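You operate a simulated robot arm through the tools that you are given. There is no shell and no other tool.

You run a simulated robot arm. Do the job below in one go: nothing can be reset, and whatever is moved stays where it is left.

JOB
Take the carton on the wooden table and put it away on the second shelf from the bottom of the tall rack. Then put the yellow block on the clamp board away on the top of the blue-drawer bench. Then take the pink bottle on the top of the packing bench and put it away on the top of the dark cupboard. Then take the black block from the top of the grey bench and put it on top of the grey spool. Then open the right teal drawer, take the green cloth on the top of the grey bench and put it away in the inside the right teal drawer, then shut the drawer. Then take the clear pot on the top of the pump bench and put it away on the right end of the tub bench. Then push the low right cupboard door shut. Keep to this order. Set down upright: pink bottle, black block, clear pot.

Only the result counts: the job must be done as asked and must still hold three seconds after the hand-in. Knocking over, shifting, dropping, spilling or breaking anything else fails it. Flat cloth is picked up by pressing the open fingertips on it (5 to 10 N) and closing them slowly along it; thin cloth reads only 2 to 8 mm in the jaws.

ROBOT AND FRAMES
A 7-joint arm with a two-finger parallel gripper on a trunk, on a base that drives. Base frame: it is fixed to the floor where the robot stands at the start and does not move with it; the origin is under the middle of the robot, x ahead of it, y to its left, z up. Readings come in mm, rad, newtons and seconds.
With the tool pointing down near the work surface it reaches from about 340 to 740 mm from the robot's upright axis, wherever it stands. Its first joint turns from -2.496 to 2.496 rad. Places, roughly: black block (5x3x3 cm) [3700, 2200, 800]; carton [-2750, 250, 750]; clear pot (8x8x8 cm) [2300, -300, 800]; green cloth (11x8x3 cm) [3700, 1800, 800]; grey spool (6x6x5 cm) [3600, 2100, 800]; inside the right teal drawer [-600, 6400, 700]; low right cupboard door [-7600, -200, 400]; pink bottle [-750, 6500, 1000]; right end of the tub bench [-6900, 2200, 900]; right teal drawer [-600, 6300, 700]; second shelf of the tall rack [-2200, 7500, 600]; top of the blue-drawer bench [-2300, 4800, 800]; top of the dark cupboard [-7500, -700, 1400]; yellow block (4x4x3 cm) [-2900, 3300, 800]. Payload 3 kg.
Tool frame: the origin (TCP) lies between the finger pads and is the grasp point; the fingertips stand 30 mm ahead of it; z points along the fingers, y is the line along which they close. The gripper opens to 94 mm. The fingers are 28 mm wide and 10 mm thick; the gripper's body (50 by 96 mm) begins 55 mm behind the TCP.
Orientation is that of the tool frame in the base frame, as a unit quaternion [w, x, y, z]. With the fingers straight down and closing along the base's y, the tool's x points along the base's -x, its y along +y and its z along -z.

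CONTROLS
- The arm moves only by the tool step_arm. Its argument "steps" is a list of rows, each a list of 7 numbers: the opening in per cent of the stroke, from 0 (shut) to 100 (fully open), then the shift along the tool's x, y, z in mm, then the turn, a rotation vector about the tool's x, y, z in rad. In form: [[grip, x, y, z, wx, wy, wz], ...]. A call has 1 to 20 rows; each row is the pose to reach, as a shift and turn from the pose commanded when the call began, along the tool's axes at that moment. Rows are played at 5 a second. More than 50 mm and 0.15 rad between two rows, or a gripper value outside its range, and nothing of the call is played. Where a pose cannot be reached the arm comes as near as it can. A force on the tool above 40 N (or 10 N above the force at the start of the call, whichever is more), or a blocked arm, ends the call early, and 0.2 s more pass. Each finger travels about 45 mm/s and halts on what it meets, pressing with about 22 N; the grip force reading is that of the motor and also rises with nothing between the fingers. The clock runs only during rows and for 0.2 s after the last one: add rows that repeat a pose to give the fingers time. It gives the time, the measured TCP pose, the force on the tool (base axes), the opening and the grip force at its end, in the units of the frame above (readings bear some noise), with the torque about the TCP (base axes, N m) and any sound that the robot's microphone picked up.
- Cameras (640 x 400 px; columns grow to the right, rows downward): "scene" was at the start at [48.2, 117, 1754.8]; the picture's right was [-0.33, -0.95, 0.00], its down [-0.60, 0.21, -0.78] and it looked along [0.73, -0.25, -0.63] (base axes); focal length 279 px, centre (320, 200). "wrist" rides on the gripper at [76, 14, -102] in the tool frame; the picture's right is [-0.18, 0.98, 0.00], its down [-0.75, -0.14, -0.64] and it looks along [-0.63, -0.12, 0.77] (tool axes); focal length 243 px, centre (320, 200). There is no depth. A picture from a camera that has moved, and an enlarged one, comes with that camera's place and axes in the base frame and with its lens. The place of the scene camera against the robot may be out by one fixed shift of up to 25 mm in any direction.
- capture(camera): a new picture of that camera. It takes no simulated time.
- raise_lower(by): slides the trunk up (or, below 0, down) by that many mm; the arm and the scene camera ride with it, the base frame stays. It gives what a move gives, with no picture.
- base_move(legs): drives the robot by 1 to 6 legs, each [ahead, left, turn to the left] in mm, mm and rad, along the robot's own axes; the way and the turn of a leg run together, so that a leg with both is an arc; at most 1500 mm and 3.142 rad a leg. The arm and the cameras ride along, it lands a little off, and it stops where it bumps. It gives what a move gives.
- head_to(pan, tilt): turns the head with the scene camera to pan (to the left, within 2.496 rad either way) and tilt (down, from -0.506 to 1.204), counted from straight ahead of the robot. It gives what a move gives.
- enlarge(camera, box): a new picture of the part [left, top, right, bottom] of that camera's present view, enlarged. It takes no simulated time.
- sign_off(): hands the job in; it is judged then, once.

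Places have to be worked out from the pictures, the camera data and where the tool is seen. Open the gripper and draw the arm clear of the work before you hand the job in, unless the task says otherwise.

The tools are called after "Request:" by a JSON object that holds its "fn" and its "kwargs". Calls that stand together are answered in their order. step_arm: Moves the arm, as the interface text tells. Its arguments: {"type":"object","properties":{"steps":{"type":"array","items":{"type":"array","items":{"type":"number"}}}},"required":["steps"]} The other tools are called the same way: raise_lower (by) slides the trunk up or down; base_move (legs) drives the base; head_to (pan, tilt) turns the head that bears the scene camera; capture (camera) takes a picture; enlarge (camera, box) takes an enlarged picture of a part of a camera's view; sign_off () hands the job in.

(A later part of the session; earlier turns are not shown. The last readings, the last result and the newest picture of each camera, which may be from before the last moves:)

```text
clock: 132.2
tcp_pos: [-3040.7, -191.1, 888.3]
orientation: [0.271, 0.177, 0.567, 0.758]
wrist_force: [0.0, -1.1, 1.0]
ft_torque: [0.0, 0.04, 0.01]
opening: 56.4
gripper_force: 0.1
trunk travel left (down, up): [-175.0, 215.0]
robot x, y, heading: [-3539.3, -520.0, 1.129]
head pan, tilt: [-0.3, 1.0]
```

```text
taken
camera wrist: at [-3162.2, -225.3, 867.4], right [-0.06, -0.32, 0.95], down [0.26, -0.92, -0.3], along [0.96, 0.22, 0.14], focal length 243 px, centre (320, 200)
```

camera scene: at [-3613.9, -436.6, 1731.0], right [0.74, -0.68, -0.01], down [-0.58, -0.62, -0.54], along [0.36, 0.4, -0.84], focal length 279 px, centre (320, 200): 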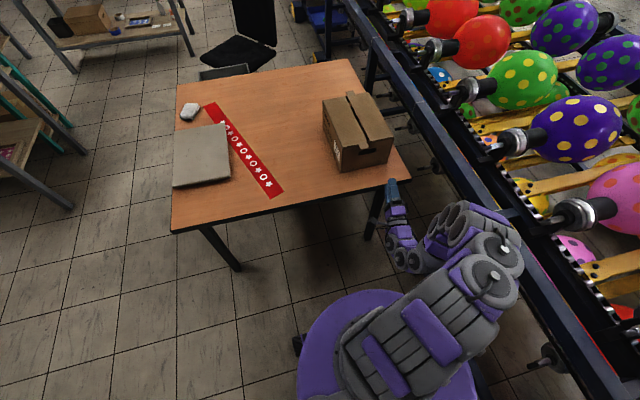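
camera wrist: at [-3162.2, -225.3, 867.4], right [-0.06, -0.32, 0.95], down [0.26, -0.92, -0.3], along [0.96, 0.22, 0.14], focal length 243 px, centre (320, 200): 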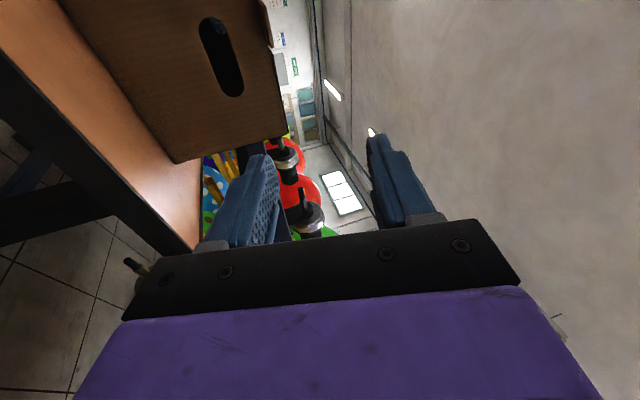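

The posture works now, and my slot estimate projects within about 5 mm of where the picture shows it. I correct the hand's yaw (it is 10° off) and move to just short of the slot.

Request:
{"fn": "step_arm", "kwargs": {"steps": [[60, 4, -14, 0, -0.018, 0.052, 0.031], [60, 8, -28, 25, -0.035, 0.104, 0.062], [60, 12, -42, 60, -0.053, 0.156, 0.093], [60, 16, -56, 100, -0.053, 0.156, 0.093], [60, 20.7, -69.5, 142, -0.053, 0.156, 0.093], [60, 20.7, -69.5, 142, -0.053, 0.156, 0.093]]}}

Request:
{"fn": "capture", "kwargs": {"camera": "scene"}}

Request:
{"fn": "capture", "kwargs": {"camera": "wrist"}}

```text
clock: 133.6
tcp_pos: [-2972.4, -66.9, 874.8]
orientation: [0.195, 0.135, 0.557, 0.796]
wrist_force: [-0.4, 0.1, -0.4]
ft_torque: [0.02, 0.02, 0.01]
opening: 56.3
gripper_force: 0.2
out of reach, approached as far as the arm can: row 5, 6
trunk travel left (down, up): [-175.0, 215.0]
robot x, y, heading: [-3535.3, -523.8, 1.129]
head pan, tilt: [-0.3, 1.0]
```

```text
taken
camera scene: at [-3625.9, -430.5, 1730.3], right [0.74, -0.68, 0.0], down [-0.57, -0.62, -0.54], along [0.36, 0.4, -0.84], focal length 279 px, centre (320, 200)
```

scene: 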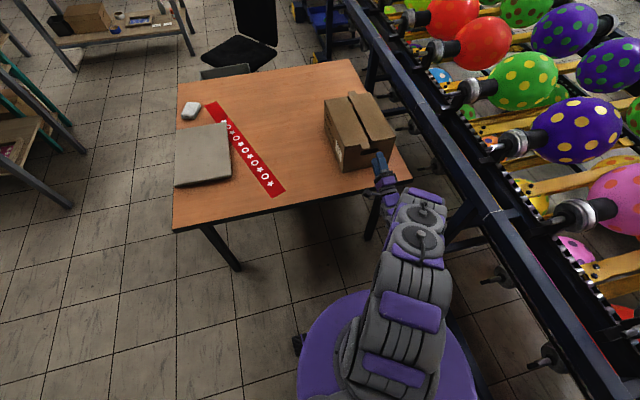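

```text
taken
camera wrist: at [-3086.5, -121.7, 851.4], right [0.01, -0.38, 0.92], down [0.41, -0.84, -0.35], along [0.91, 0.38, 0.15], focal length 243 px, centre (320, 200)
```

wrist: 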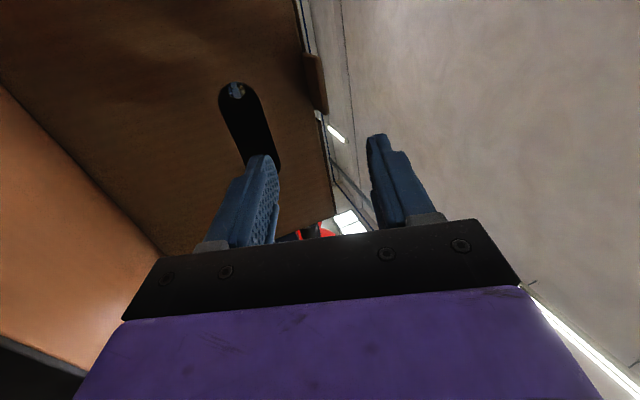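

I'm at the edge of the arm's reach here. I draw the hand back, bring the base about 120 mm closer, and try from there.

Request:
{"fn": "step_arm", "kwargs": {"steps": [[60, -1.4, 13.7, -37.5, 0, 0, 0], [60, -2.8, 27.4, -75, 0, 0, 0], [60, -4.2, 41.1, -112.6, 0, 0, 0], [60, -4.2, 41.1, -112.6, 0, 0, 0]]}}

Request:
{"fn": "base_move", "kwargs": {"legs": [[110, -30, 0]]}}

Request:
{"fn": "capture", "kwargs": {"camera": "scene"}}

Request:
{"fn": "capture", "kwargs": {"camera": "wrist"}}

```text
clock: 134.6
tcp_pos: [-3024.2, -174.8, 873.8]
orientation: [0.195, 0.136, 0.557, 0.796]
wrist_force: [-0.3, -0.7, 0.3]
ft_torque: [-0.01, 0.01, -0.03]
opening: 56.2
gripper_force: 0.1
trunk travel left (down, up): [-175.0, 215.0]
robot x, y, heading: [-3533.1, -524.6, 1.13]
head pan, tilt: [-0.3, 1.0]
```

```text
clock: 135.8
tcp_pos: [-2963.2, -80.4, 877.9]
orientation: [0.197, 0.13, 0.559, 0.795]
wrist_force: [-0.9, 0.2, 0.0]
ft_torque: [0.01, 0.0, -0.03]
opening: 56.3
gripper_force: 0.1
trunk travel left (down, up): [-175.0, 215.0]
robot x, y, heading: [-3468.4, -433.1, 1.131]
head pan, tilt: [-0.3, 1.0]
```

```text
taken
camera scene: at [-3574.7, -332.1, 1728.7], right [0.74, -0.67, 0.01], down [-0.56, -0.62, -0.54], along [0.37, 0.39, -0.84], focal length 279 px, centre (320, 200)
```

scene: 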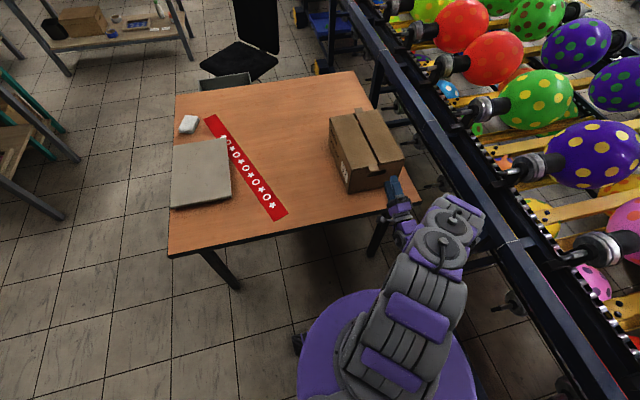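

```text
taken
camera wrist: at [-3075.2, -135.6, 854.1], right [0.0, -0.38, 0.93], down [0.42, -0.84, -0.34], along [0.91, 0.39, 0.16], focal length 243 px, centre (320, 200)
```

wrist: 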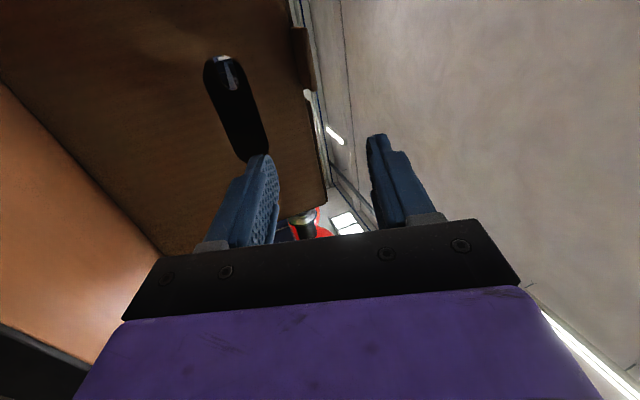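

Measurements agree: the slot runs from z≈840 to 861.6 and L≈2626 to 2698. I shift the hand onto the insertion line first, with the lower finger's centre at z≈851 at the wall.

Request:
{"fn": "step_arm", "kwargs": {"steps": [[60, 5, -11, -4, 0, 0, 0], [60, 9.1, -21.6, -8, 0, 0, 0], [60, 9.1, -21.6, 20, 0, 0, 0], [60, 9.1, -21.6, 20, 0, 0, 0]]}}

Request:
{"fn": "enlarge", "kwargs": {"camera": "wrist", "box": [160, 20, 360, 220]}}

```text
clock: 136.8
tcp_pos: [-2947.4, -58.6, 861.9]
orientation: [0.193, 0.134, 0.556, 0.797]
wrist_force: [-0.4, -0.7, 0.9]
ft_torque: [0.03, 0.01, 0.01]
opening: 56.3
gripper_force: 0.1
trunk travel left (down, up): [-175.0, 215.0]
robot x, y, heading: [-3463.1, -433.1, 1.129]
head pan, tilt: [-0.3, 1.0]
```

```text
2.00 times, centred on (260, 120) of wrist
camera zoom: at [-3060.4, -114.0, 839.3], right [0.01, -0.38, 0.92], down [0.42, -0.84, -0.35], along [0.91, 0.39, 0.16], focal length 485 px, centre (440, 360)
```

zoom: 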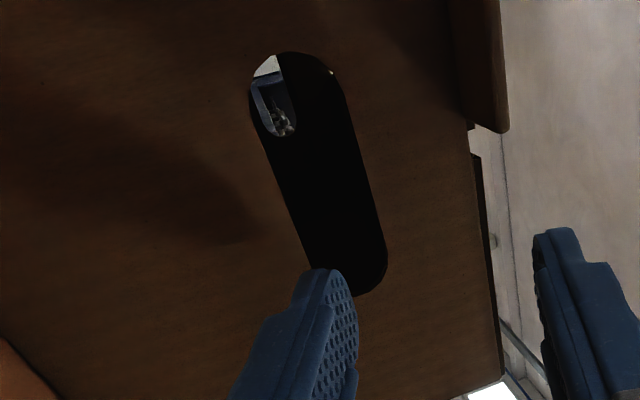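

In the tool frame the slot's centre lies about 27 mm to the +x side and 4 mm above the lower finger's line. I shift by that before inserting and check once more.

Request:
{"fn": "step_arm", "kwargs": {"steps": [[60, 8, 2, 0, 0, 0, 0], [60, 17, 4, 0, 0, 0, 0], [60, 17, 4, 0, 0, 0, 0]]}}

Request:
{"fn": "enlarge", "kwargs": {"camera": "wrist", "box": [160, 20, 360, 220]}}

```text
clock: 137.6
tcp_pos: [-2964.4, -51.6, 865.6]
orientation: [0.194, 0.134, 0.556, 0.797]
wrist_force: [0.8, 0.4, 0.7]
ft_torque: [-0.01, -0.01, 0.0]
opening: 56.6
gripper_force: 0.1
trunk travel left (down, up): [-175.0, 215.0]
robot x, y, heading: [-3461.9, -434.1, 1.128]
head pan, tilt: [-0.3, 1.0]
```

```text
2.00 times, centred on (260, 120) of wrist
camera zoom: at [-3078.1, -105.8, 843.5], right [0.0, -0.38, 0.92], down [0.42, -0.84, -0.35], along [0.91, 0.39, 0.16], focal length 485 px, centre (440, 360)
```

zoom: 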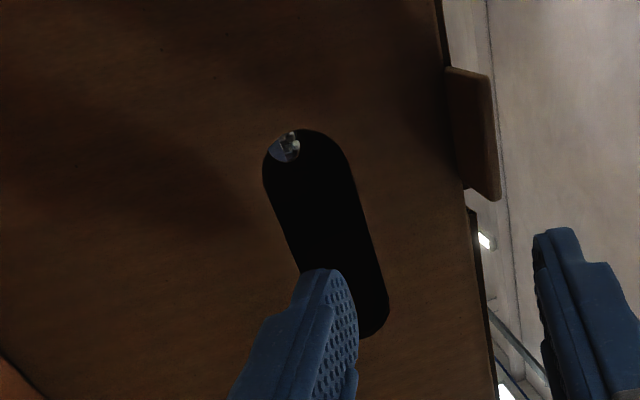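

The lower finger now lines up with the slot, with about 4 mm above it and 7 mm below. I advance about 80 mm along the finger axis into the slot.

Request:
{"fn": "step_arm", "kwargs": {"steps": [[60, 0, -1.5, 12, 0, 0, 0], [60, 0, -1.5, 24, 0, 0, 0], [60, 0, -1.5, 36, 0, 0, 0], [60, 0, -1.5, 48, 0, 0, 0], [60, 0, -1.5, 60, 0, 0, 0], [60, 0, -1.5, 70, 0, 0, 0], [60, 0, -1.5, 80, 0, 0, 0], [60, 0, -1.5, 80, 0, 0, 0]]}}

Request:
{"fn": "capture", "kwargs": {"camera": "wrist"}}

Request:
{"fn": "capture", "kwargs": {"camera": "scene"}}

```text
clock: 139.4
tcp_pos: [-2932.7, 15.5, 892.2]
orientation: [0.195, 0.133, 0.557, 0.796]
wrist_force: [0.1, 0.1, 0.5]
ft_torque: [0.02, 0.0, 0.03]
opening: 56.4
gripper_force: 0.0
trunk travel left (down, up): [-175.0, 215.0]
robot x, y, heading: [-3460.2, -436.2, 1.129]
head pan, tilt: [-0.3, 1.0]
```

```text
taken
camera wrist: at [-3045.2, -38.5, 869.8], right [0.0, -0.38, 0.92], down [0.42, -0.84, -0.35], along [0.91, 0.39, 0.16], focal length 243 px, centre (320, 200)
```

wrist: 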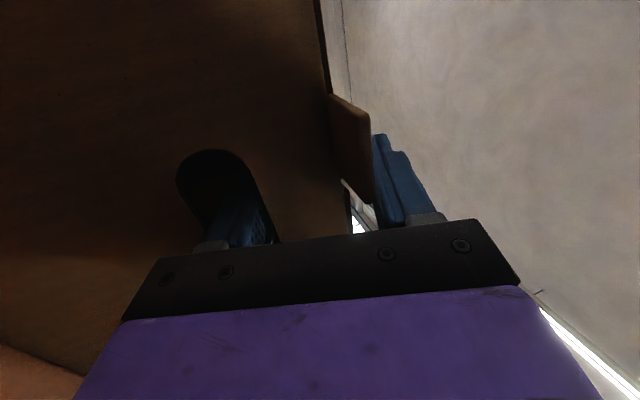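

```text
taken
camera scene: at [-3559.9, -339.5, 1729.9], right [0.74, -0.68, 0.0], down [-0.57, -0.62, -0.54], along [0.36, 0.4, -0.84], focal length 279 px, centre (320, 200)
```

scene: 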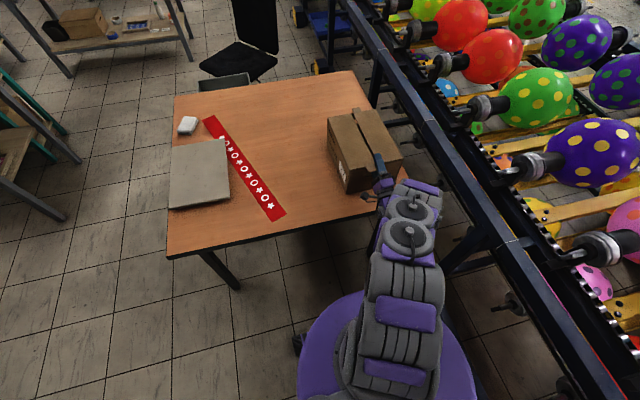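

The finger is in the slot without contact. I close the fingers on the strip between slot and lid.

Request:
{"fn": "step_arm", "kwargs": {"steps": [[60, 0, 0, 5, 0, 0, 0], [50, 0, 0, 5, 0, 0, 0], [42, 0, 0, 5, 0, 0, 0], [30, 0, 0, 5, 0, 0, 0], [20, 0, 0, 5, 0, 0, 0], [20, 0, 0, 5, 0, 0, 0]]}}

Request:
{"fn": "capture", "kwargs": {"camera": "wrist"}}

```text
clock: 140.8
tcp_pos: [-2930.7, 21.5, 894.4]
orientation: [0.195, 0.133, 0.556, 0.797]
wrist_force: [-1.0, 0.1, -0.1]
ft_torque: [-0.09, 0.09, 0.06]
opening: 50.5
gripper_force: 21.9
trunk travel left (down, up): [-175.0, 215.0]
robot x, y, heading: [-3467.0, -433.0, 1.13]
head pan, tilt: [-0.3, 1.0]
```

```text
taken
camera wrist: at [-3043.2, -34.2, 871.3], right [0.0, -0.38, 0.92], down [0.42, -0.84, -0.35], along [0.91, 0.39, 0.16], focal length 243 px, centre (320, 200)
```

wrist: 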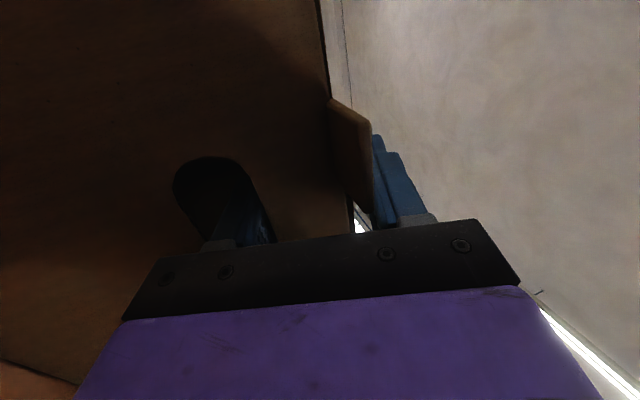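

The grip stalled at 50.5 mm, which is more than the bare strip, so the upper finger may be bearing on the tape tab. I check from the head camera.

Request:
{"fn": "enlarge", "kwargs": {"camera": "scene", "box": [310, 90, 430, 220]}}

Request:
{"fn": "enlarge", "kwargs": {"camera": "wrist", "box": [150, 80, 450, 260]}}

```text
3.08 times, centred on (370, 155) of scene
camera zoom: at [-3559.6, -339.3, 1729.9], right [0.74, -0.68, 0.0], down [-0.57, -0.62, -0.54], along [0.36, 0.4, -0.84], focal length 857 px, centre (166, 338)
```

zoom: 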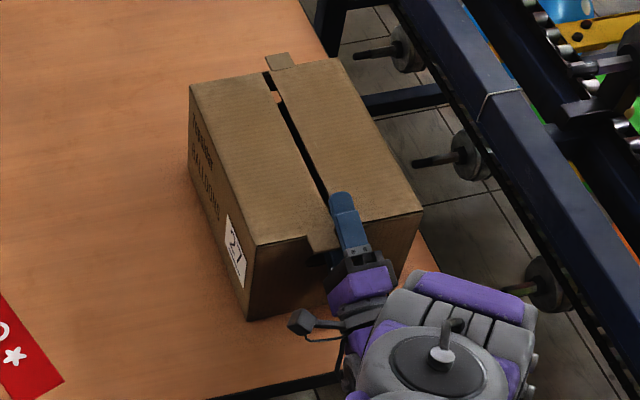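

```text
2.13 times, centred on (300, 170) of wrist
camera zoom: at [-3043.2, -34.2, 871.3], right [0.0, -0.38, 0.92], down [0.42, -0.84, -0.35], along [0.91, 0.39, 0.16], focal length 518 px, centre (363, 264)
```

zoom: 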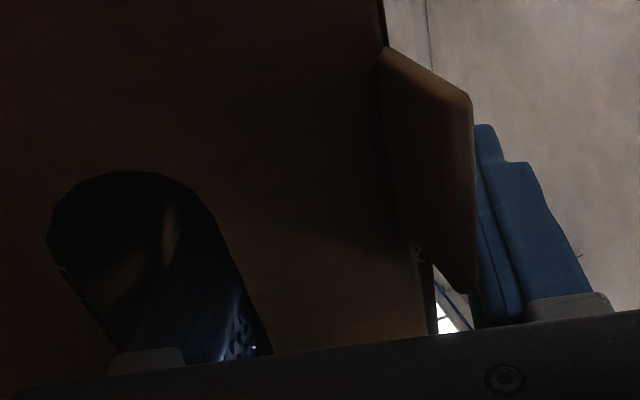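

The upper finger overlaps the tab by only a few mm. I open slightly and shift 14 mm toward the tab, so the grip is centred on the slot and bears fully on it, then close again.

Request:
{"fn": "step_arm", "kwargs": {"steps": [[62, 0, 0, 0, 0, 0, 0], [62, 0, 0, 0, 0, 0, 0], [62, 7, 0, 0, 0, 0, 0], [62, 14, 0, 0, 0, 0, 0], [55, 14, 0, 0, 0, 0, 0], [45, 14, 0, 0, 0, 0, 0], [30, 14, 0, 0, 0, 0, 0], [20, 14, 0, 0, 0, 0, 0], [20, 14, 0, 0, 0, 0, 0]]}}

Request:
{"fn": "enlarge", "kwargs": {"camera": "scene", "box": [310, 90, 430, 220]}}

Request:
{"fn": "enlarge", "kwargs": {"camera": "wrist", "box": [150, 80, 450, 260]}}

```text
clock: 142.8
tcp_pos: [-2943.5, 27.2, 894.2]
orientation: [0.195, 0.133, 0.557, 0.796]
wrist_force: [-0.4, 0.5, 0.9]
ft_torque: [-0.07, 0.25, 0.03]
opening: 50.9
gripper_force: 21.9
trunk travel left (down, up): [-175.0, 215.0]
robot x, y, heading: [-3462.0, -431.5, 1.126]
head pan, tilt: [-0.3, 1.0]
```

```text
3.08 times, centred on (370, 155) of scene
camera zoom: at [-3560.0, -339.2, 1729.9], right [0.74, -0.68, 0.0], down [-0.57, -0.62, -0.54], along [0.36, 0.4, -0.84], focal length 857 px, centre (166, 338)
```

zoom: 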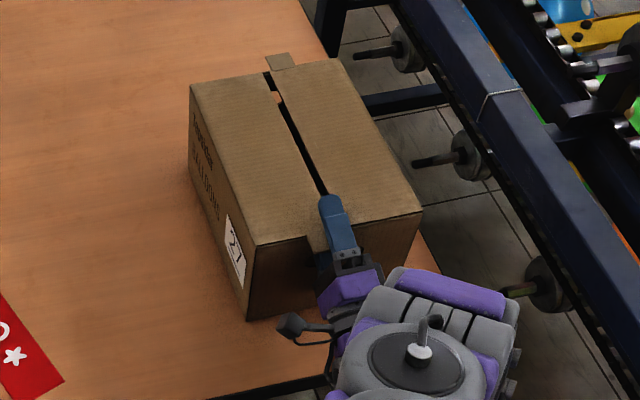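

```text
2.13 times, centred on (300, 170) of wrist
camera zoom: at [-3056.1, -28.1, 870.7], right [0.0, -0.38, 0.92], down [0.42, -0.84, -0.35], along [0.91, 0.39, 0.16], focal length 518 px, centre (363, 264)
```

zoom: 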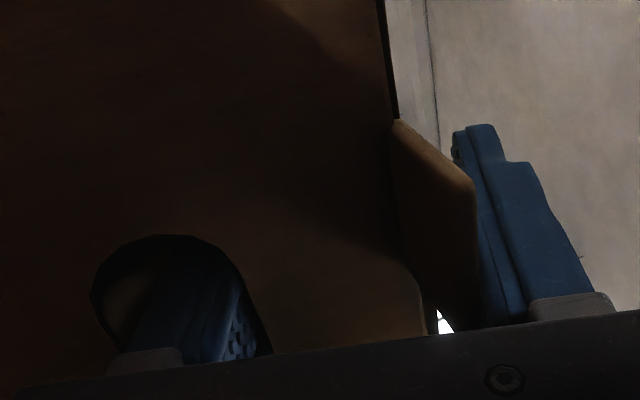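

The grip is now well on the tab and lid. I lift gently by 25 mm and look at how the box behaves.

Request:
{"fn": "step_arm", "kwargs": {"steps": [[20, 0, 4.7, 1.7, 0, 0, 0], [20, 0, 9.4, 3.4, 0, 0, 0], [20, 0, 14.1, 5.1, 0, 0, 0], [20, 0, 18.8, 6.8, 0, 0, 0], [20, 0, 23.5, 8.5, 0, 0, 0], [20, 0, 23.5, 8.5, 0, 0, 0]]}}

Request:
{"fn": "capture", "kwargs": {"camera": "scene"}}

Request:
{"fn": "enlarge", "kwargs": {"camera": "scene", "box": [310, 90, 430, 220]}}

```text
clock: 144.2
tcp_pos: [-2944.1, 27.0, 918.0]
orientation: [0.195, 0.133, 0.557, 0.796]
wrist_force: [0.3, 0.2, -0.7]
ft_torque: [-0.18, 0.07, -0.03]
opening: 50.9
gripper_force: 21.5
trunk travel left (down, up): [-175.0, 215.0]
robot x, y, heading: [-3465.9, -434.3, 1.131]
head pan, tilt: [-0.3, 1.0]
```

```text
taken
camera scene: at [-3559.9, -339.0, 1729.9], right [0.74, -0.68, 0.0], down [-0.57, -0.62, -0.54], along [0.36, 0.4, -0.84], focal length 279 px, centre (320, 200)
```

scene: 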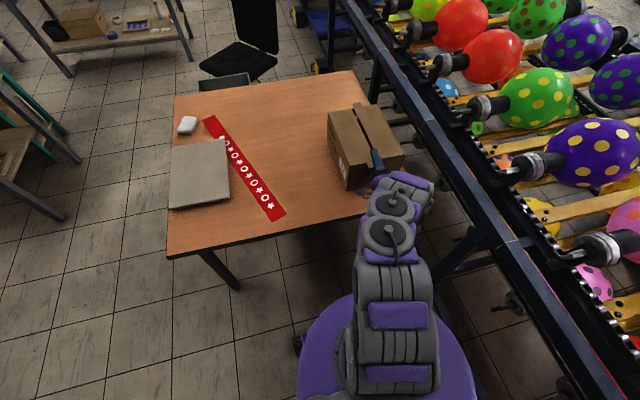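

```text
3.08 times, centred on (370, 155) of scene
camera zoom: at [-3559.9, -339.0, 1729.9], right [0.74, -0.68, 0.0], down [-0.57, -0.62, -0.54], along [0.36, 0.4, -0.84], focal length 857 px, centre (166, 338)
```

zoom: 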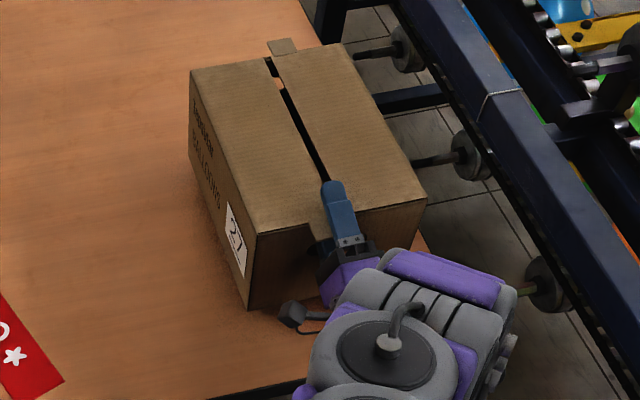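

The box lifts level and is very light, with under 1 N change in the force reading. I raise it further with the trunk, clear of the table.

Request:
{"fn": "raise_lower", "kwargs": {"by": 120}}

Request:
{"fn": "capture", "kwargs": {"camera": "scene"}}

```text
clock: 145.7
tcp_pos: [-2944.2, 27.0, 1038.1]
orientation: [0.196, 0.133, 0.557, 0.796]
wrist_force: [0.0, -0.6, -2.1]
ft_torque: [-0.17, 0.1, -0.04]
opening: 51.0
gripper_force: 21.9
trunk travel left (down, up): [-295.0, 95.0]
robot x, y, heading: [-3463.4, -433.6, 1.131]
head pan, tilt: [-0.3, 1.0]
```

```text
taken
camera scene: at [-3559.5, -338.7, 1849.8], right [0.74, -0.68, 0.0], down [-0.57, -0.62, -0.54], along [0.36, 0.4, -0.84], focal length 279 px, centre (320, 200)
```

scene: 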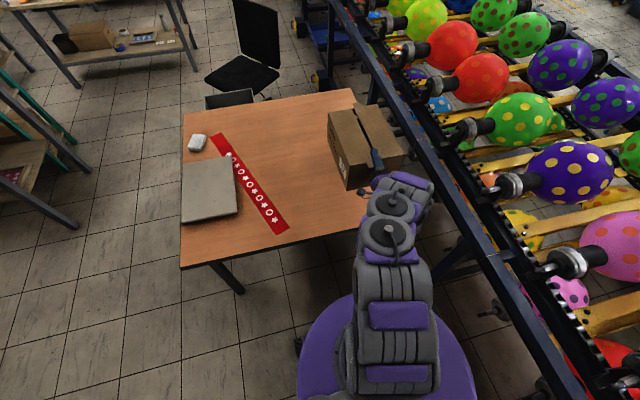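

The box is held firmly. I raise the trunk fully, back away from the table, then draw the arm in and up a little so the box overhangs less.

Request:
{"fn": "raise_lower", "kwargs": {"by": 90}}

Request:
{"fn": "base_move", "kwargs": {"legs": [[-150, 0, 0]]}}

Request:
{"fn": "step_arm", "kwargs": {"steps": [[20, -1, 18, -11, 0, 0, 0], [20, -2, 36, -22, 0, 0, 0], [20, -3, 54, -33, 0, 0, 0], [20, -3, 72, -44, 0, 0, 0], [20, -4, 90, -55, 0, 0, 0], [20, -4, 109, -66, 0, 0, 0], [20, -4, 109, -66, 0, 0, 0]]}}

Request:
{"fn": "capture", "kwargs": {"camera": "scene"}}

```text
clock: 146.9
tcp_pos: [-2943.2, 26.1, 1127.8]
orientation: [0.195, 0.133, 0.557, 0.796]
wrist_force: [-0.4, 0.3, -1.8]
ft_torque: [-0.13, 0.1, 0.0]
opening: 50.7
gripper_force: 22.1
trunk travel left (down, up): [-385.0, 5.0]
robot x, y, heading: [-3463.7, -432.7, 1.13]
head pan, tilt: [-0.3, 1.0]
```

```text
clock: 148.3
tcp_pos: [-3009.9, -108.5, 1129.5]
orientation: [0.194, 0.133, 0.556, 0.797]
wrist_force: [0.6, 0.3, -0.7]
ft_torque: [-0.18, 0.09, -0.03]
opening: 50.7
gripper_force: 21.7
trunk travel left (down, up): [-385.0, 5.0]
robot x, y, heading: [-3531.5, -568.2, 1.131]
head pan, tilt: [-0.3, 1.0]
```

```text
clock: 149.9
tcp_pos: [-3051.4, -200.6, 1209.7]
orientation: [0.194, 0.132, 0.556, 0.797]
wrist_force: [0.3, 1.0, -0.9]
ft_torque: [-0.18, 0.13, -0.04]
opening: 50.7
gripper_force: 22.3
trunk travel left (down, up): [-385.0, 5.0]
robot x, y, heading: [-3530.9, -571.8, 1.131]
head pan, tilt: [-0.3, 1.0]
```

```text
taken
camera scene: at [-3622.2, -476.0, 1940.0], right [0.74, -0.67, 0.0], down [-0.57, -0.62, -0.54], along [0.36, 0.4, -0.84], focal length 279 px, centre (320, 200)
```

scene: 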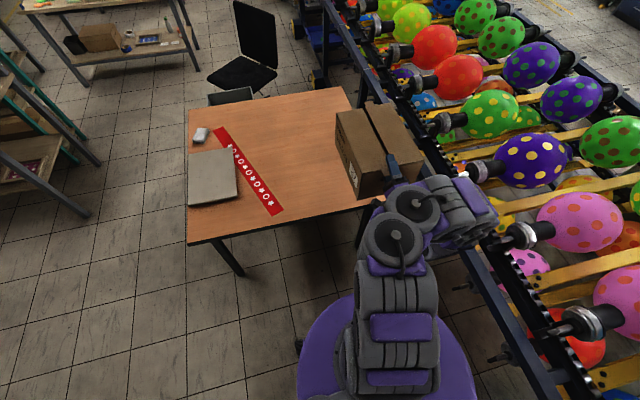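

Box bottom is now at z≈1058, above table and chair height. I return the way I came, facing forward: sidestep left around the table's corner, then forward along its right edge.

Request:
{"fn": "base_move", "kwargs": {"legs": [[0, 1000, 0], [1000, 0, 0], [850, 0, 0]]}}

Request:
{"fn": "head_to", "kwargs": {"pan": 0.0, "tilt": 0.6}}

Request:
{"fn": "capture", "kwargs": {"camera": "scene"}}

```text
clock: 164.1
tcp_pos: [-3176.8, 1901.7, 1208.9]
orientation: [0.197, 0.135, 0.555, 0.797]
wrist_force: [0.2, -0.4, -1.3]
ft_torque: [-0.15, 0.1, -0.03]
opening: 50.3
gripper_force: 22.5
trunk travel left (down, up): [-385.0, 5.0]
robot x, y, heading: [-3658.8, 1537.7, 1.122]
head pan, tilt: [-0.3, 1.0]
```

```text
clock: 165.0
tcp_pos: [-3179.7, 1902.2, 1209.7]
orientation: [0.198, 0.135, 0.555, 0.797]
wrist_force: [0.0, 0.0, -1.9]
ft_torque: [-0.18, 0.08, 0.02]
opening: 50.4
gripper_force: 22.0
trunk travel left (down, up): [-385.0, 5.0]
robot x, y, heading: [-3661.3, 1539.8, 1.123]
head pan, tilt: [0.0, 0.6]
```

```text
taken
camera scene: at [-3761.0, 1660.0, 1971.8], right [0.9, -0.43, 0.0], down [-0.25, -0.51, -0.82], along [0.36, 0.74, -0.57], focal length 279 px, centre (320, 200)
```

scene: 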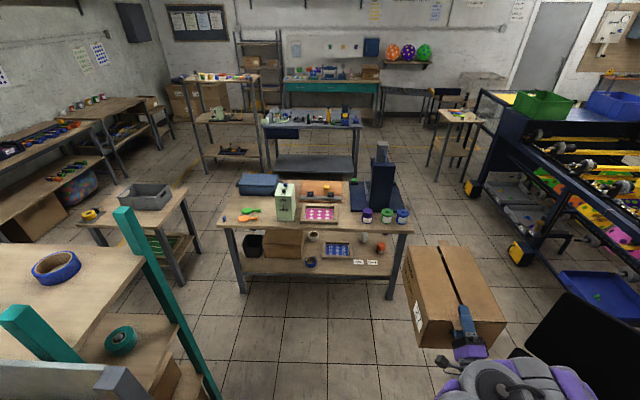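

I have a good view: the clamp bench is ahead, the chair right, and the box rides above both. I take an S-curve between the chair and the bench corner, turning right so the box stays clear of the tall blue tool.

Request:
{"fn": "base_move", "kwargs": {"legs": [[500, -150, 0], [250, 0, -0.785]]}}

Request:
{"fn": "capture", "kwargs": {"camera": "scene"}}

```text
clock: 170.0
tcp_pos: [-2524.2, 1990.7, 1209.4]
orientation: [0.492, 0.338, 0.459, 0.658]
wrist_force: [-0.1, -0.8, -1.3]
ft_torque: [-0.04, 0.2, 0.01]
opening: 50.4
gripper_force: 21.8
trunk travel left (down, up): [-385.0, 5.0]
robot x, y, heading: [-3117.0, 2077.0, 0.328]
head pan, tilt: [0.0, 0.6]
```

```text
taken
camera scene: at [-3111.4, 2234.5, 1971.8], right [0.32, -0.95, 0.0], down [-0.54, -0.18, -0.82], along [0.78, 0.27, -0.57], focal length 279 px, centre (320, 200)
```

scene: 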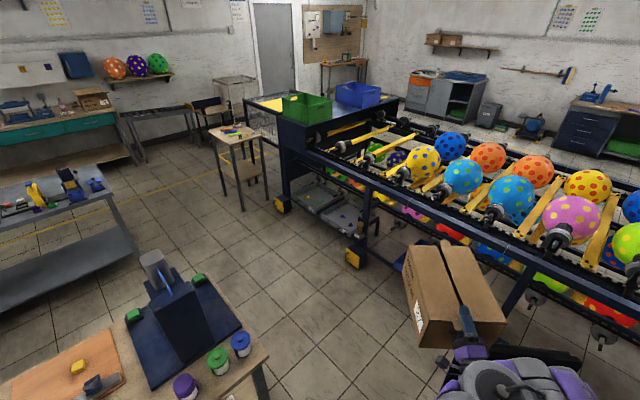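

The way is clear as planned. I finish the S-curve into the aisle.

Request:
{"fn": "base_move", "kwargs": {"legs": [[680, 0, 0], [400, 0, 0.79]]}}

Request:
{"fn": "capture", "kwargs": {"camera": "scene"}}

```text
clock: 175.9
tcp_pos: [-1699.4, 2916.0, 1209.9]
orientation: [0.201, 0.136, 0.555, 0.796]
wrist_force: [0.8, 0.9, -2.1]
ft_torque: [-0.15, 0.11, -0.01]
opening: 49.9
gripper_force: 22.3
trunk travel left (down, up): [-385.0, 5.0]
robot x, y, heading: [-2178.2, 2557.2, 1.113]
head pan, tilt: [0.0, 0.6]
```

```text
taken
camera scene: at [-2279.6, 2677.5, 1972.0], right [0.9, -0.44, 0.0], down [-0.25, -0.51, -0.82], along [0.36, 0.74, -0.57], focal length 279 px, centre (320, 200)
```

scene: 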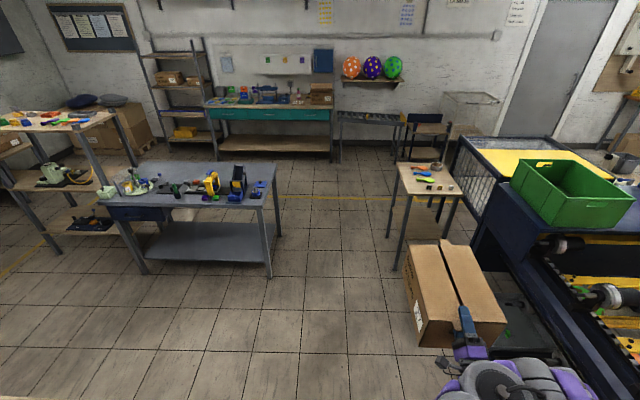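

I'm in the aisle and the tall rack stands at the far wall, left of the teal packing bench. I drive up the aisle to the corridor in front of it.

Request:
{"fn": "base_move", "kwargs": {"legs": [[0, 0, 0.02], [1500, 0, 0], [1400, 0, 0]]}}

Request:
{"fn": "head_to", "kwargs": {"pan": 0.8, "tilt": 0.5}}

Request:
{"fn": "capture", "kwargs": {"camera": "scene"}}

```text
clock: 190.2
tcp_pos: [-424.8, 5495.6, 1211.7]
orientation: [0.205, 0.138, 0.554, 0.795]
wrist_force: [0.1, -0.7, -1.9]
ft_torque: [-0.17, 0.12, 0.0]
opening: 49.6
gripper_force: 21.7
trunk travel left (down, up): [-385.0, 5.0]
robot x, y, heading: [-907.1, 5140.6, 1.103]
head pan, tilt: [0.0, 0.6]
```

```text
clock: 191.3
tcp_pos: [-424.8, 5495.0, 1212.0]
orientation: [0.205, 0.138, 0.553, 0.795]
wrist_force: [-0.3, -0.5, -1.9]
ft_torque: [-0.18, 0.1, -0.01]
opening: 49.4
gripper_force: 21.9
trunk travel left (down, up): [-385.0, 5.0]
robot x, y, heading: [-909.4, 5139.2, 1.106]
head pan, tilt: [0.799, 0.499]
```

```text
taken
camera scene: at [-1077.0, 5271.1, 1981.2], right [0.94, 0.33, 0.0], down [0.15, -0.45, -0.88], along [-0.29, 0.83, -0.48], focal length 279 px, centre (320, 200)
```

scene: 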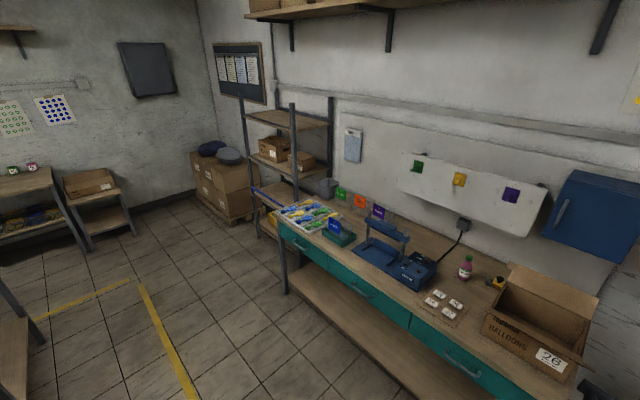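

The tall rack is left of the packing bench. I move left along the corridor until I face it.

Request:
{"fn": "base_move", "kwargs": {"legs": [[0, 0, 0.025], [0, 1400, 0]]}}

Request:
{"fn": "head_to", "kwargs": {"pan": 0.5, "tilt": 0.55}}

Request:
{"fn": "capture", "kwargs": {"camera": "scene"}}

```text
clock: 198.7
tcp_pos: [-1706.5, 6105.6, 1212.3]
orientation: [0.194, 0.13, 0.556, 0.798]
wrist_force: [-0.3, 0.0, -1.9]
ft_torque: [-0.18, 0.12, 0.01]
opening: 48.8
gripper_force: 22.1
trunk travel left (down, up): [-385.0, 5.0]
robot x, y, heading: [-2186.6, 5739.0, 1.135]
head pan, tilt: [0.799, 0.499]
```

```text
clock: 199.5
tcp_pos: [-1710.0, 6104.3, 1211.6]
orientation: [0.194, 0.129, 0.555, 0.799]
wrist_force: [0.1, 0.3, -1.0]
ft_torque: [-0.16, 0.13, 0.03]
opening: 49.0
gripper_force: 22.0
trunk travel left (down, up): [-385.0, 5.0]
robot x, y, heading: [-2180.1, 5738.7, 1.14]
head pan, tilt: [0.499, 0.55]
```

```text
taken
camera scene: at [-2327.1, 5868.0, 1976.6], right [1.0, 0.06, 0.0], down [0.03, -0.52, -0.85], along [-0.05, 0.85, -0.52], focal length 279 px, centre (320, 200)
```

scene: 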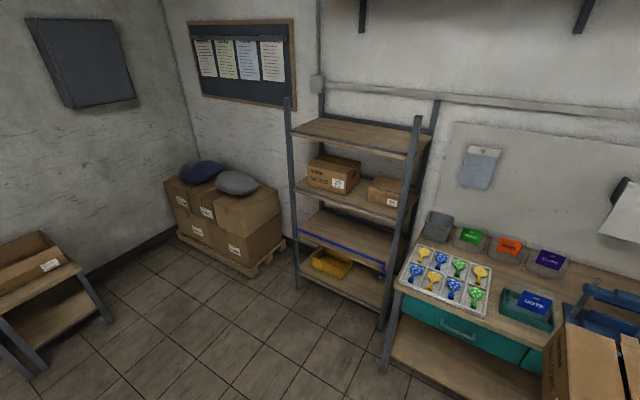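

The second shelf from the bottom is empty, at z≈600 with about 420 mm of headroom, spanning L≈4850–5620 with its front at A≈5700. I move left and forward so the box stands in front of it.

Request:
{"fn": "base_move", "kwargs": {"legs": [[120, 1060, 0], [330, 0, 0]]}}

Request:
{"fn": "head_to", "kwargs": {"pan": -0.1, "tilt": 0.75}}

Request:
{"fn": "capture", "kwargs": {"camera": "scene"}}

```text
clock: 206.7
tcp_pos: [-2451.2, 6959.3, 1211.4]
orientation: [0.197, 0.133, 0.555, 0.797]
wrist_force: [0.3, 0.0, -1.5]
ft_torque: [-0.13, 0.12, 0.01]
opening: 48.7
gripper_force: 22.0
trunk travel left (down, up): [-385.0, 5.0]
robot x, y, heading: [-2924.6, 6593.4, 1.127]
head pan, tilt: [0.499, 0.55]
```

```text
clock: 207.7
tcp_pos: [-2454.7, 6958.9, 1212.9]
orientation: [0.197, 0.131, 0.554, 0.798]
wrist_force: [0.2, 0.0, -1.3]
ft_torque: [-0.17, 0.14, -0.01]
opening: 48.3
gripper_force: 21.8
trunk travel left (down, up): [-385.0, 5.0]
robot x, y, heading: [-2927.1, 6595.9, 1.127]
head pan, tilt: [-0.099, 0.75]
```

```text
taken
camera scene: at [-3025.3, 6708.8, 1959.1], right [0.86, -0.52, 0.0], down [-0.35, -0.58, -0.73], along [0.38, 0.63, -0.68], focal length 279 px, centre (320, 200)
```

scene: 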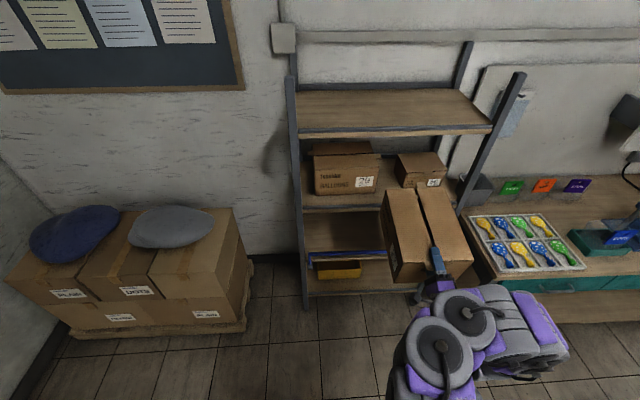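

The box is centred on the rack at L≈5200, with its far end about 200 mm before the shelf front. I lower the trunk so the box bottom is about 60–70 mm above the second shelf.

Request:
{"fn": "raise_lower", "kwargs": {"by": -370}}

Request:
{"fn": "capture", "kwargs": {"camera": "scene"}}

Request:
{"fn": "capture", "kwargs": {"camera": "wrist"}}

```text
clock: 211.3
tcp_pos: [-2454.8, 6957.8, 842.4]
orientation: [0.198, 0.131, 0.554, 0.798]
wrist_force: [0.5, 0.4, -1.8]
ft_torque: [-0.18, 0.12, 0.01]
opening: 48.1
gripper_force: 22.4
trunk travel left (down, up): [-15.0, 375.0]
robot x, y, heading: [-2925.5, 6595.7, 1.125]
head pan, tilt: [-0.099, 0.75]
```

```text
taken
camera scene: at [-3026.2, 6708.2, 1589.1], right [0.86, -0.52, 0.0], down [-0.35, -0.58, -0.73], along [0.38, 0.62, -0.68], focal length 279 px, centre (320, 200)
```

scene: 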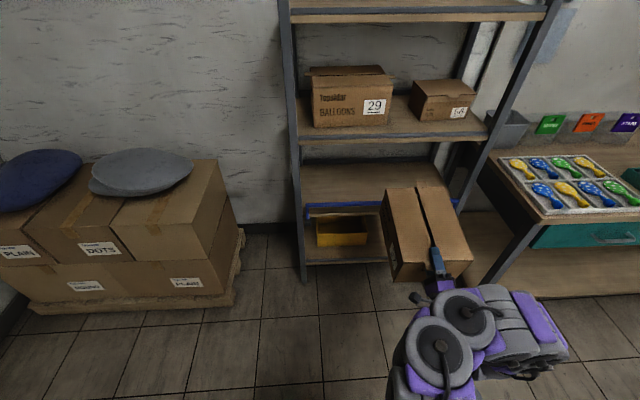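

```text
taken
camera wrist: at [-2568.7, 6903.2, 818.6], right [0.0, -0.39, 0.92], down [0.42, -0.84, -0.35], along [0.91, 0.38, 0.17], focal length 243 px, centre (320, 200)
```

wrist: 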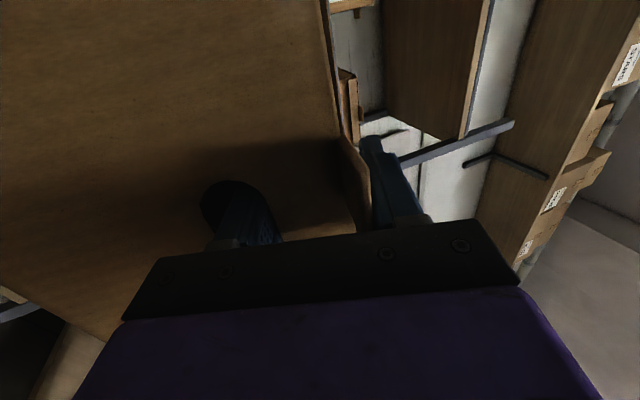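

I enlarge the shelf area to understand the blue strip at the front edge.

Request:
{"fn": "enlarge", "kwargs": {"camera": "scene", "box": [280, 120, 500, 290]}}

```text
2.35 times, centred on (390, 205) of scene
camera zoom: at [-3026.2, 6708.2, 1589.1], right [0.86, -0.52, 0.0], down [-0.35, -0.58, -0.73], along [0.38, 0.62, -0.68], focal length 656 px, centre (155, 188)
```

zoom: 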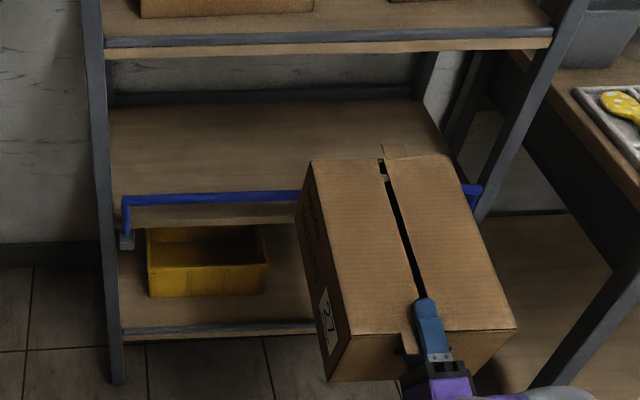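

A blue retaining bar runs about 30–40 mm above the shelf's front edge, so the box has to pass over it and come down behind it. I advance the base in stages, starting with 300 mm.

Request:
{"fn": "base_move", "kwargs": {"legs": [[300, 0, 0]]}}

Request:
{"fn": "capture", "kwargs": {"camera": "scene"}}

Request:
{"fn": "enlarge", "kwargs": {"camera": "scene", "box": [300, 120, 520, 290]}}

```text
clock: 213.3
tcp_pos: [-2326.7, 7235.5, 841.8]
orientation: [0.195, 0.128, 0.554, 0.799]
wrist_force: [0.0, 0.2, -1.0]
ft_torque: [-0.18, 0.15, -0.02]
opening: 48.0
gripper_force: 22.1
trunk travel left (down, up): [-15.0, 375.0]
robot x, y, heading: [-2795.1, 6870.7, 1.133]
head pan, tilt: [-0.099, 0.75]
```

```text
taken
camera scene: at [-2896.7, 6983.1, 1589.0], right [0.86, -0.51, 0.0], down [-0.35, -0.59, -0.73], along [0.37, 0.63, -0.68], focal length 279 px, centre (320, 200)
```

scene: 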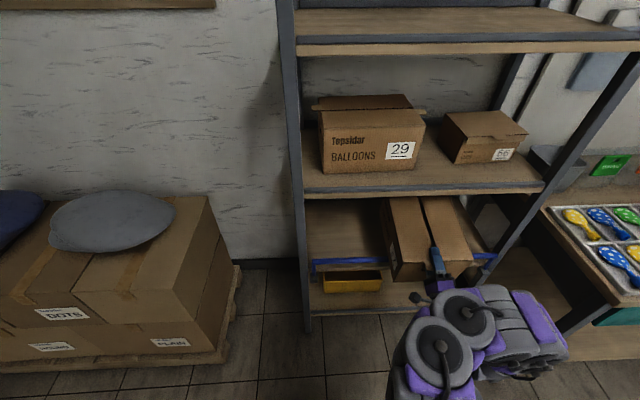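

```text
2.35 times, centred on (410, 205) of scene
camera zoom: at [-2896.7, 6983.1, 1589.0], right [0.86, -0.51, 0.0], down [-0.35, -0.59, -0.73], along [0.37, 0.63, -0.68], focal length 656 px, centre (108, 188)
```

zoom: 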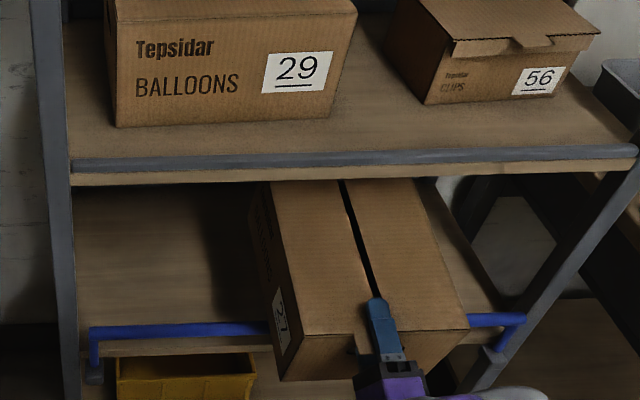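

Readings and picture show the box has crept to about 12° nose-up in the grip. I pitch the hand down 0.2 rad to level it, still above the bar.

Request:
{"fn": "step_arm", "kwargs": {"steps": [[20, 0, 0, 0, 0.07, 0, 0], [20, 0, 0, 0, 0.14, 0, 0], [20, 0, 0, 0, 0.2, 0, 0], [20, 0, 0, 0, 0.2, 0, 0]]}}

Request:
{"fn": "enlarge", "kwargs": {"camera": "scene", "box": [300, 120, 520, 290]}}

Request:
{"fn": "capture", "kwargs": {"camera": "wrist"}}

```text
clock: 214.3
tcp_pos: [-2327.2, 7235.1, 842.7]
orientation: [0.182, 0.148, 0.632, 0.739]
wrist_force: [0.2, -0.4, -0.8]
ft_torque: [-0.16, 0.16, 0.02]
opening: 45.0
gripper_force: 21.8
trunk travel left (down, up): [-15.0, 375.0]
robot x, y, heading: [-2798.6, 6871.0, 1.131]
head pan, tilt: [-0.099, 0.75]
```

```text
2.35 times, centred on (410, 205) of scene
camera zoom: at [-2896.5, 6982.3, 1589.1], right [0.86, -0.51, 0.0], down [-0.35, -0.59, -0.73], along [0.37, 0.63, -0.68], focal length 656 px, centre (108, 188)
```

zoom: 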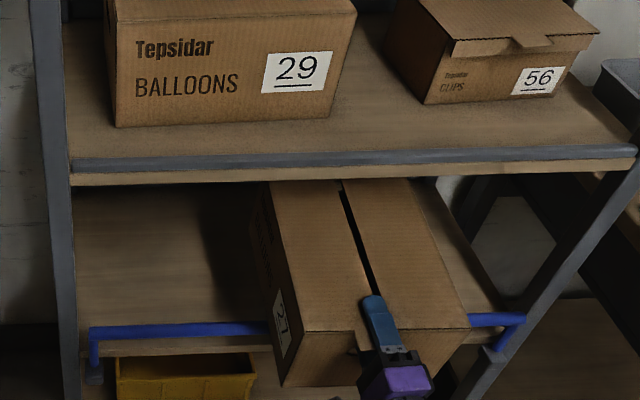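

```text
taken
camera wrist: at [-2442.1, 7177.8, 839.5], right [0.08, -0.22, 0.97], down [0.39, -0.89, -0.23], along [0.92, 0.4, 0.01], focal length 243 px, centre (320, 200)
```

wrist: 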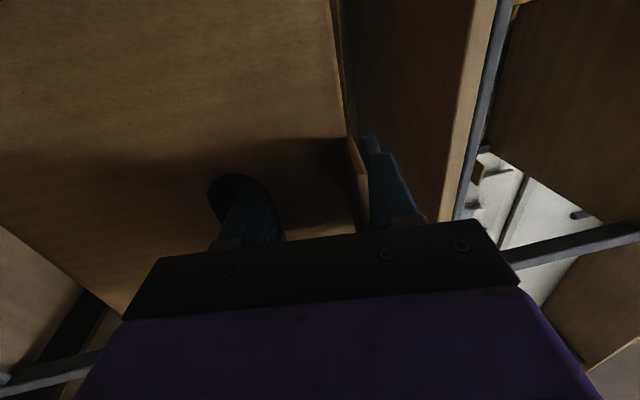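

The box is nearly level now. I advance the base another 160 mm with the box bottom still above the bar, then check.

Request:
{"fn": "base_move", "kwargs": {"legs": [[160, 0, 0]]}}

Request:
{"fn": "capture", "kwargs": {"camera": "scene"}}

Request:
{"fn": "enlarge", "kwargs": {"camera": "scene", "box": [290, 160, 510, 330]}}

```text
clock: 215.5
tcp_pos: [-2285.6, 7322.5, 853.0]
orientation: [0.186, 0.146, 0.623, 0.746]
wrist_force: [-7.1, -8.8, 29.7]
ft_torque: [-1.09, 1.11, 0.04]
opening: 46.9
gripper_force: 22.6
trunk travel left (down, up): [-15.0, 375.0]
robot x, y, heading: [-2752.1, 6962.5, 1.132]
head pan, tilt: [-0.099, 0.75]
stopped in leg 1: the force on the tool passed its limit at 49 N (the readings are from after the stop); the commanded pose is now the measured one
```

```text
taken
camera scene: at [-2859.6, 7067.7, 1589.2], right [0.86, -0.51, 0.0], down [-0.35, -0.58, -0.73], along [0.38, 0.63, -0.68], focal length 279 px, centre (320, 200)
```

scene: 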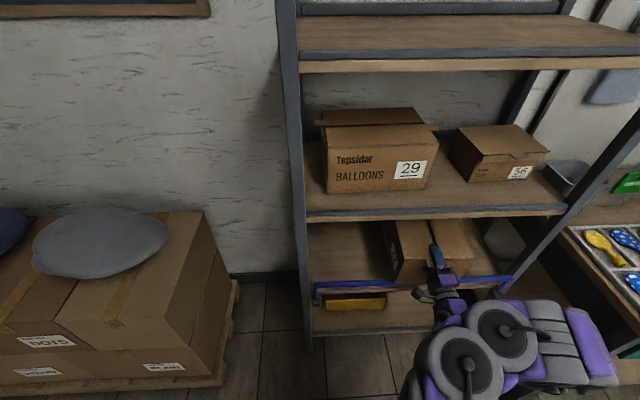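

```text
2.35 times, centred on (400, 245) of scene
camera zoom: at [-2859.6, 7067.7, 1589.2], right [0.86, -0.51, 0.0], down [-0.35, -0.58, -0.73], along [0.38, 0.63, -0.68], focal length 656 px, centre (132, 94)
```

zoom: 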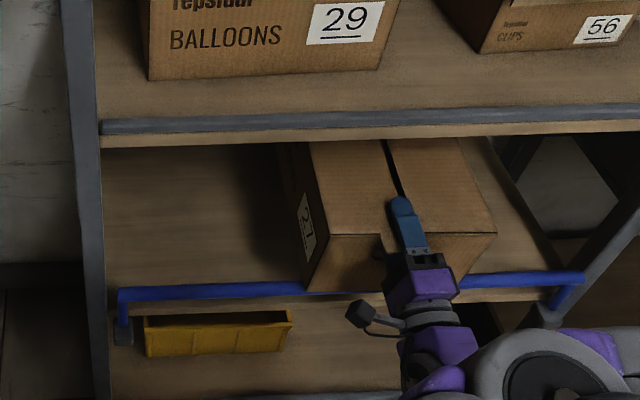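

The tool met about 30 N upward: the bar's top is higher than I thought, near z≈695, and sits some 50 mm in front of the shelf. I relieve the contact by raising the hand 50 mm.

Request:
{"fn": "step_arm", "kwargs": {"steps": [[20, -0.2, 12, 2.2, 0, 0, 0], [20, -0.4, 25, 4.5, 0, 0, 0], [20, -0.6, 38, 6.8, 0, 0, 0], [20, -0.7, 50, 9, 0, 0, 0], [20, -0.7, 50, 9, 0, 0, 0]]}}

Request:
{"fn": "enlarge", "kwargs": {"camera": "scene", "box": [290, 160, 510, 330]}}

```text
clock: 216.7
tcp_pos: [-2284.7, 7323.4, 898.8]
orientation: [0.185, 0.147, 0.625, 0.744]
wrist_force: [-0.9, -0.3, -1.6]
ft_torque: [-0.09, 0.13, 0.02]
opening: 46.7
gripper_force: 22.1
trunk travel left (down, up): [-15.0, 375.0]
robot x, y, heading: [-2755.5, 6960.8, 1.131]
head pan, tilt: [-0.099, 0.75]
```

```text
2.35 times, centred on (400, 245) of scene
camera zoom: at [-2854.8, 7071.3, 1589.1], right [0.86, -0.51, 0.0], down [-0.35, -0.59, -0.73], along [0.37, 0.63, -0.68], focal length 656 px, centre (132, 94)
```

zoom: 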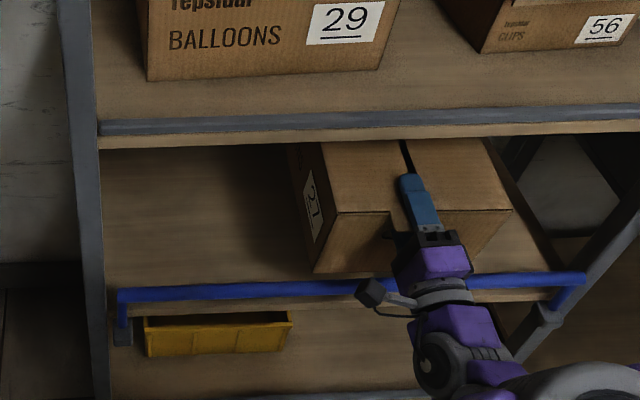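

The bar sits at about A≈5680, z≈685, and the shelf surface at z≈600. I advance 85 mm with the base, with the box well above the bar, then fine-tune with the arm.

Request:
{"fn": "base_move", "kwargs": {"legs": [[85, 0, 0]]}}

Request:
{"fn": "capture", "kwargs": {"camera": "scene"}}

Request:
{"fn": "enlarge", "kwargs": {"camera": "scene", "box": [290, 170, 510, 340]}}

```text
clock: 217.8
tcp_pos: [-2248.9, 7404.1, 898.7]
orientation: [0.184, 0.147, 0.626, 0.743]
wrist_force: [0.8, 0.6, -2.3]
ft_torque: [-0.12, 0.17, 0.03]
opening: 46.3
gripper_force: 22.1
trunk travel left (down, up): [-15.0, 375.0]
robot x, y, heading: [-2715.2, 7038.4, 1.132]
head pan, tilt: [-0.099, 0.75]
```

```text
taken
camera scene: at [-2817.4, 7149.6, 1589.1], right [0.86, -0.51, 0.0], down [-0.35, -0.59, -0.73], along [0.37, 0.63, -0.68], focal length 279 px, centre (320, 200)
```

scene: 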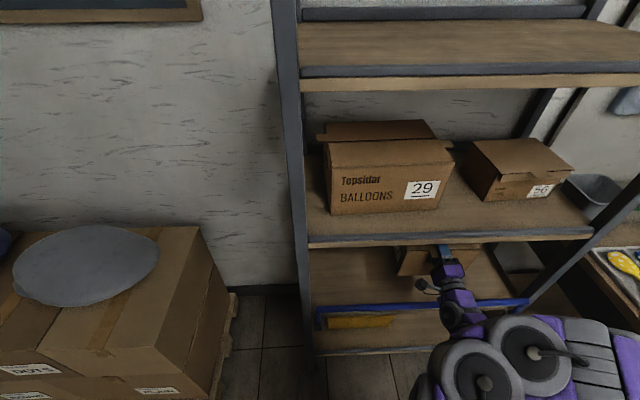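

```text
2.35 times, centred on (400, 255) of scene
camera zoom: at [-2817.4, 7149.6, 1589.1], right [0.86, -0.51, 0.0], down [-0.35, -0.59, -0.73], along [0.37, 0.63, -0.68], focal length 656 px, centre (132, 71)
```

zoom: 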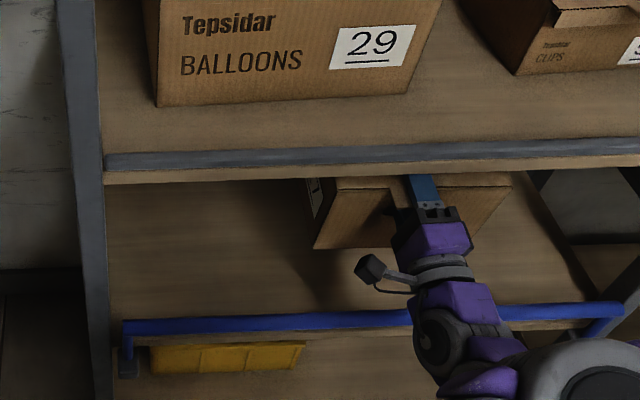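

Near face is at about A≈5696. I extend the arm 27 mm and pitch the hand down a further 0.15 rad, so the far edge will touch the shelf first and the gripper body stays clear above the bar.

Request:
{"fn": "step_arm", "kwargs": {"steps": [[20, 0, -1.5, 9, 0.05, 0, 0], [20, 0, -3.2, 18, 0.1, 0, 0], [20, 0, -4.9, 26.6, 0.15, 0, 0], [20, 0, -4.9, 26.6, 0.15, 0, 0]]}}

Request:
{"fn": "enlarge", "kwargs": {"camera": "scene", "box": [290, 170, 510, 340]}}

```text
clock: 218.8
tcp_pos: [-2236.4, 7426.6, 899.6]
orientation: [0.173, 0.161, 0.679, 0.695]
wrist_force: [0.0, 0.8, -1.4]
ft_torque: [-0.16, 0.14, -0.01]
opening: 45.9
gripper_force: 22.3
trunk travel left (down, up): [-15.0, 375.0]
robot x, y, heading: [-2716.0, 7033.4, 1.133]
head pan, tilt: [-0.099, 0.75]
```

```text
2.35 times, centred on (400, 255) of scene
camera zoom: at [-2817.9, 7149.4, 1589.1], right [0.86, -0.51, 0.0], down [-0.35, -0.59, -0.73], along [0.37, 0.63, -0.68], focal length 656 px, centre (132, 71)
```

zoom: 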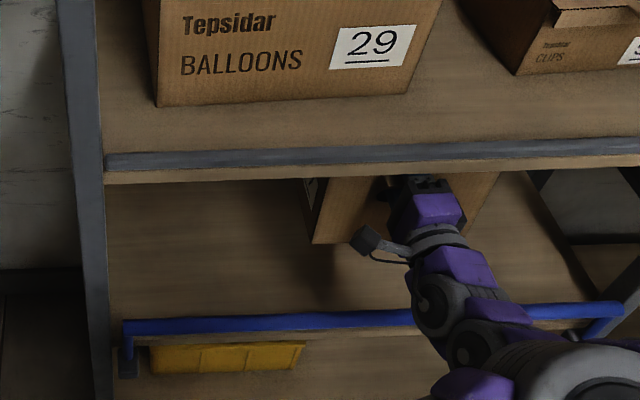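

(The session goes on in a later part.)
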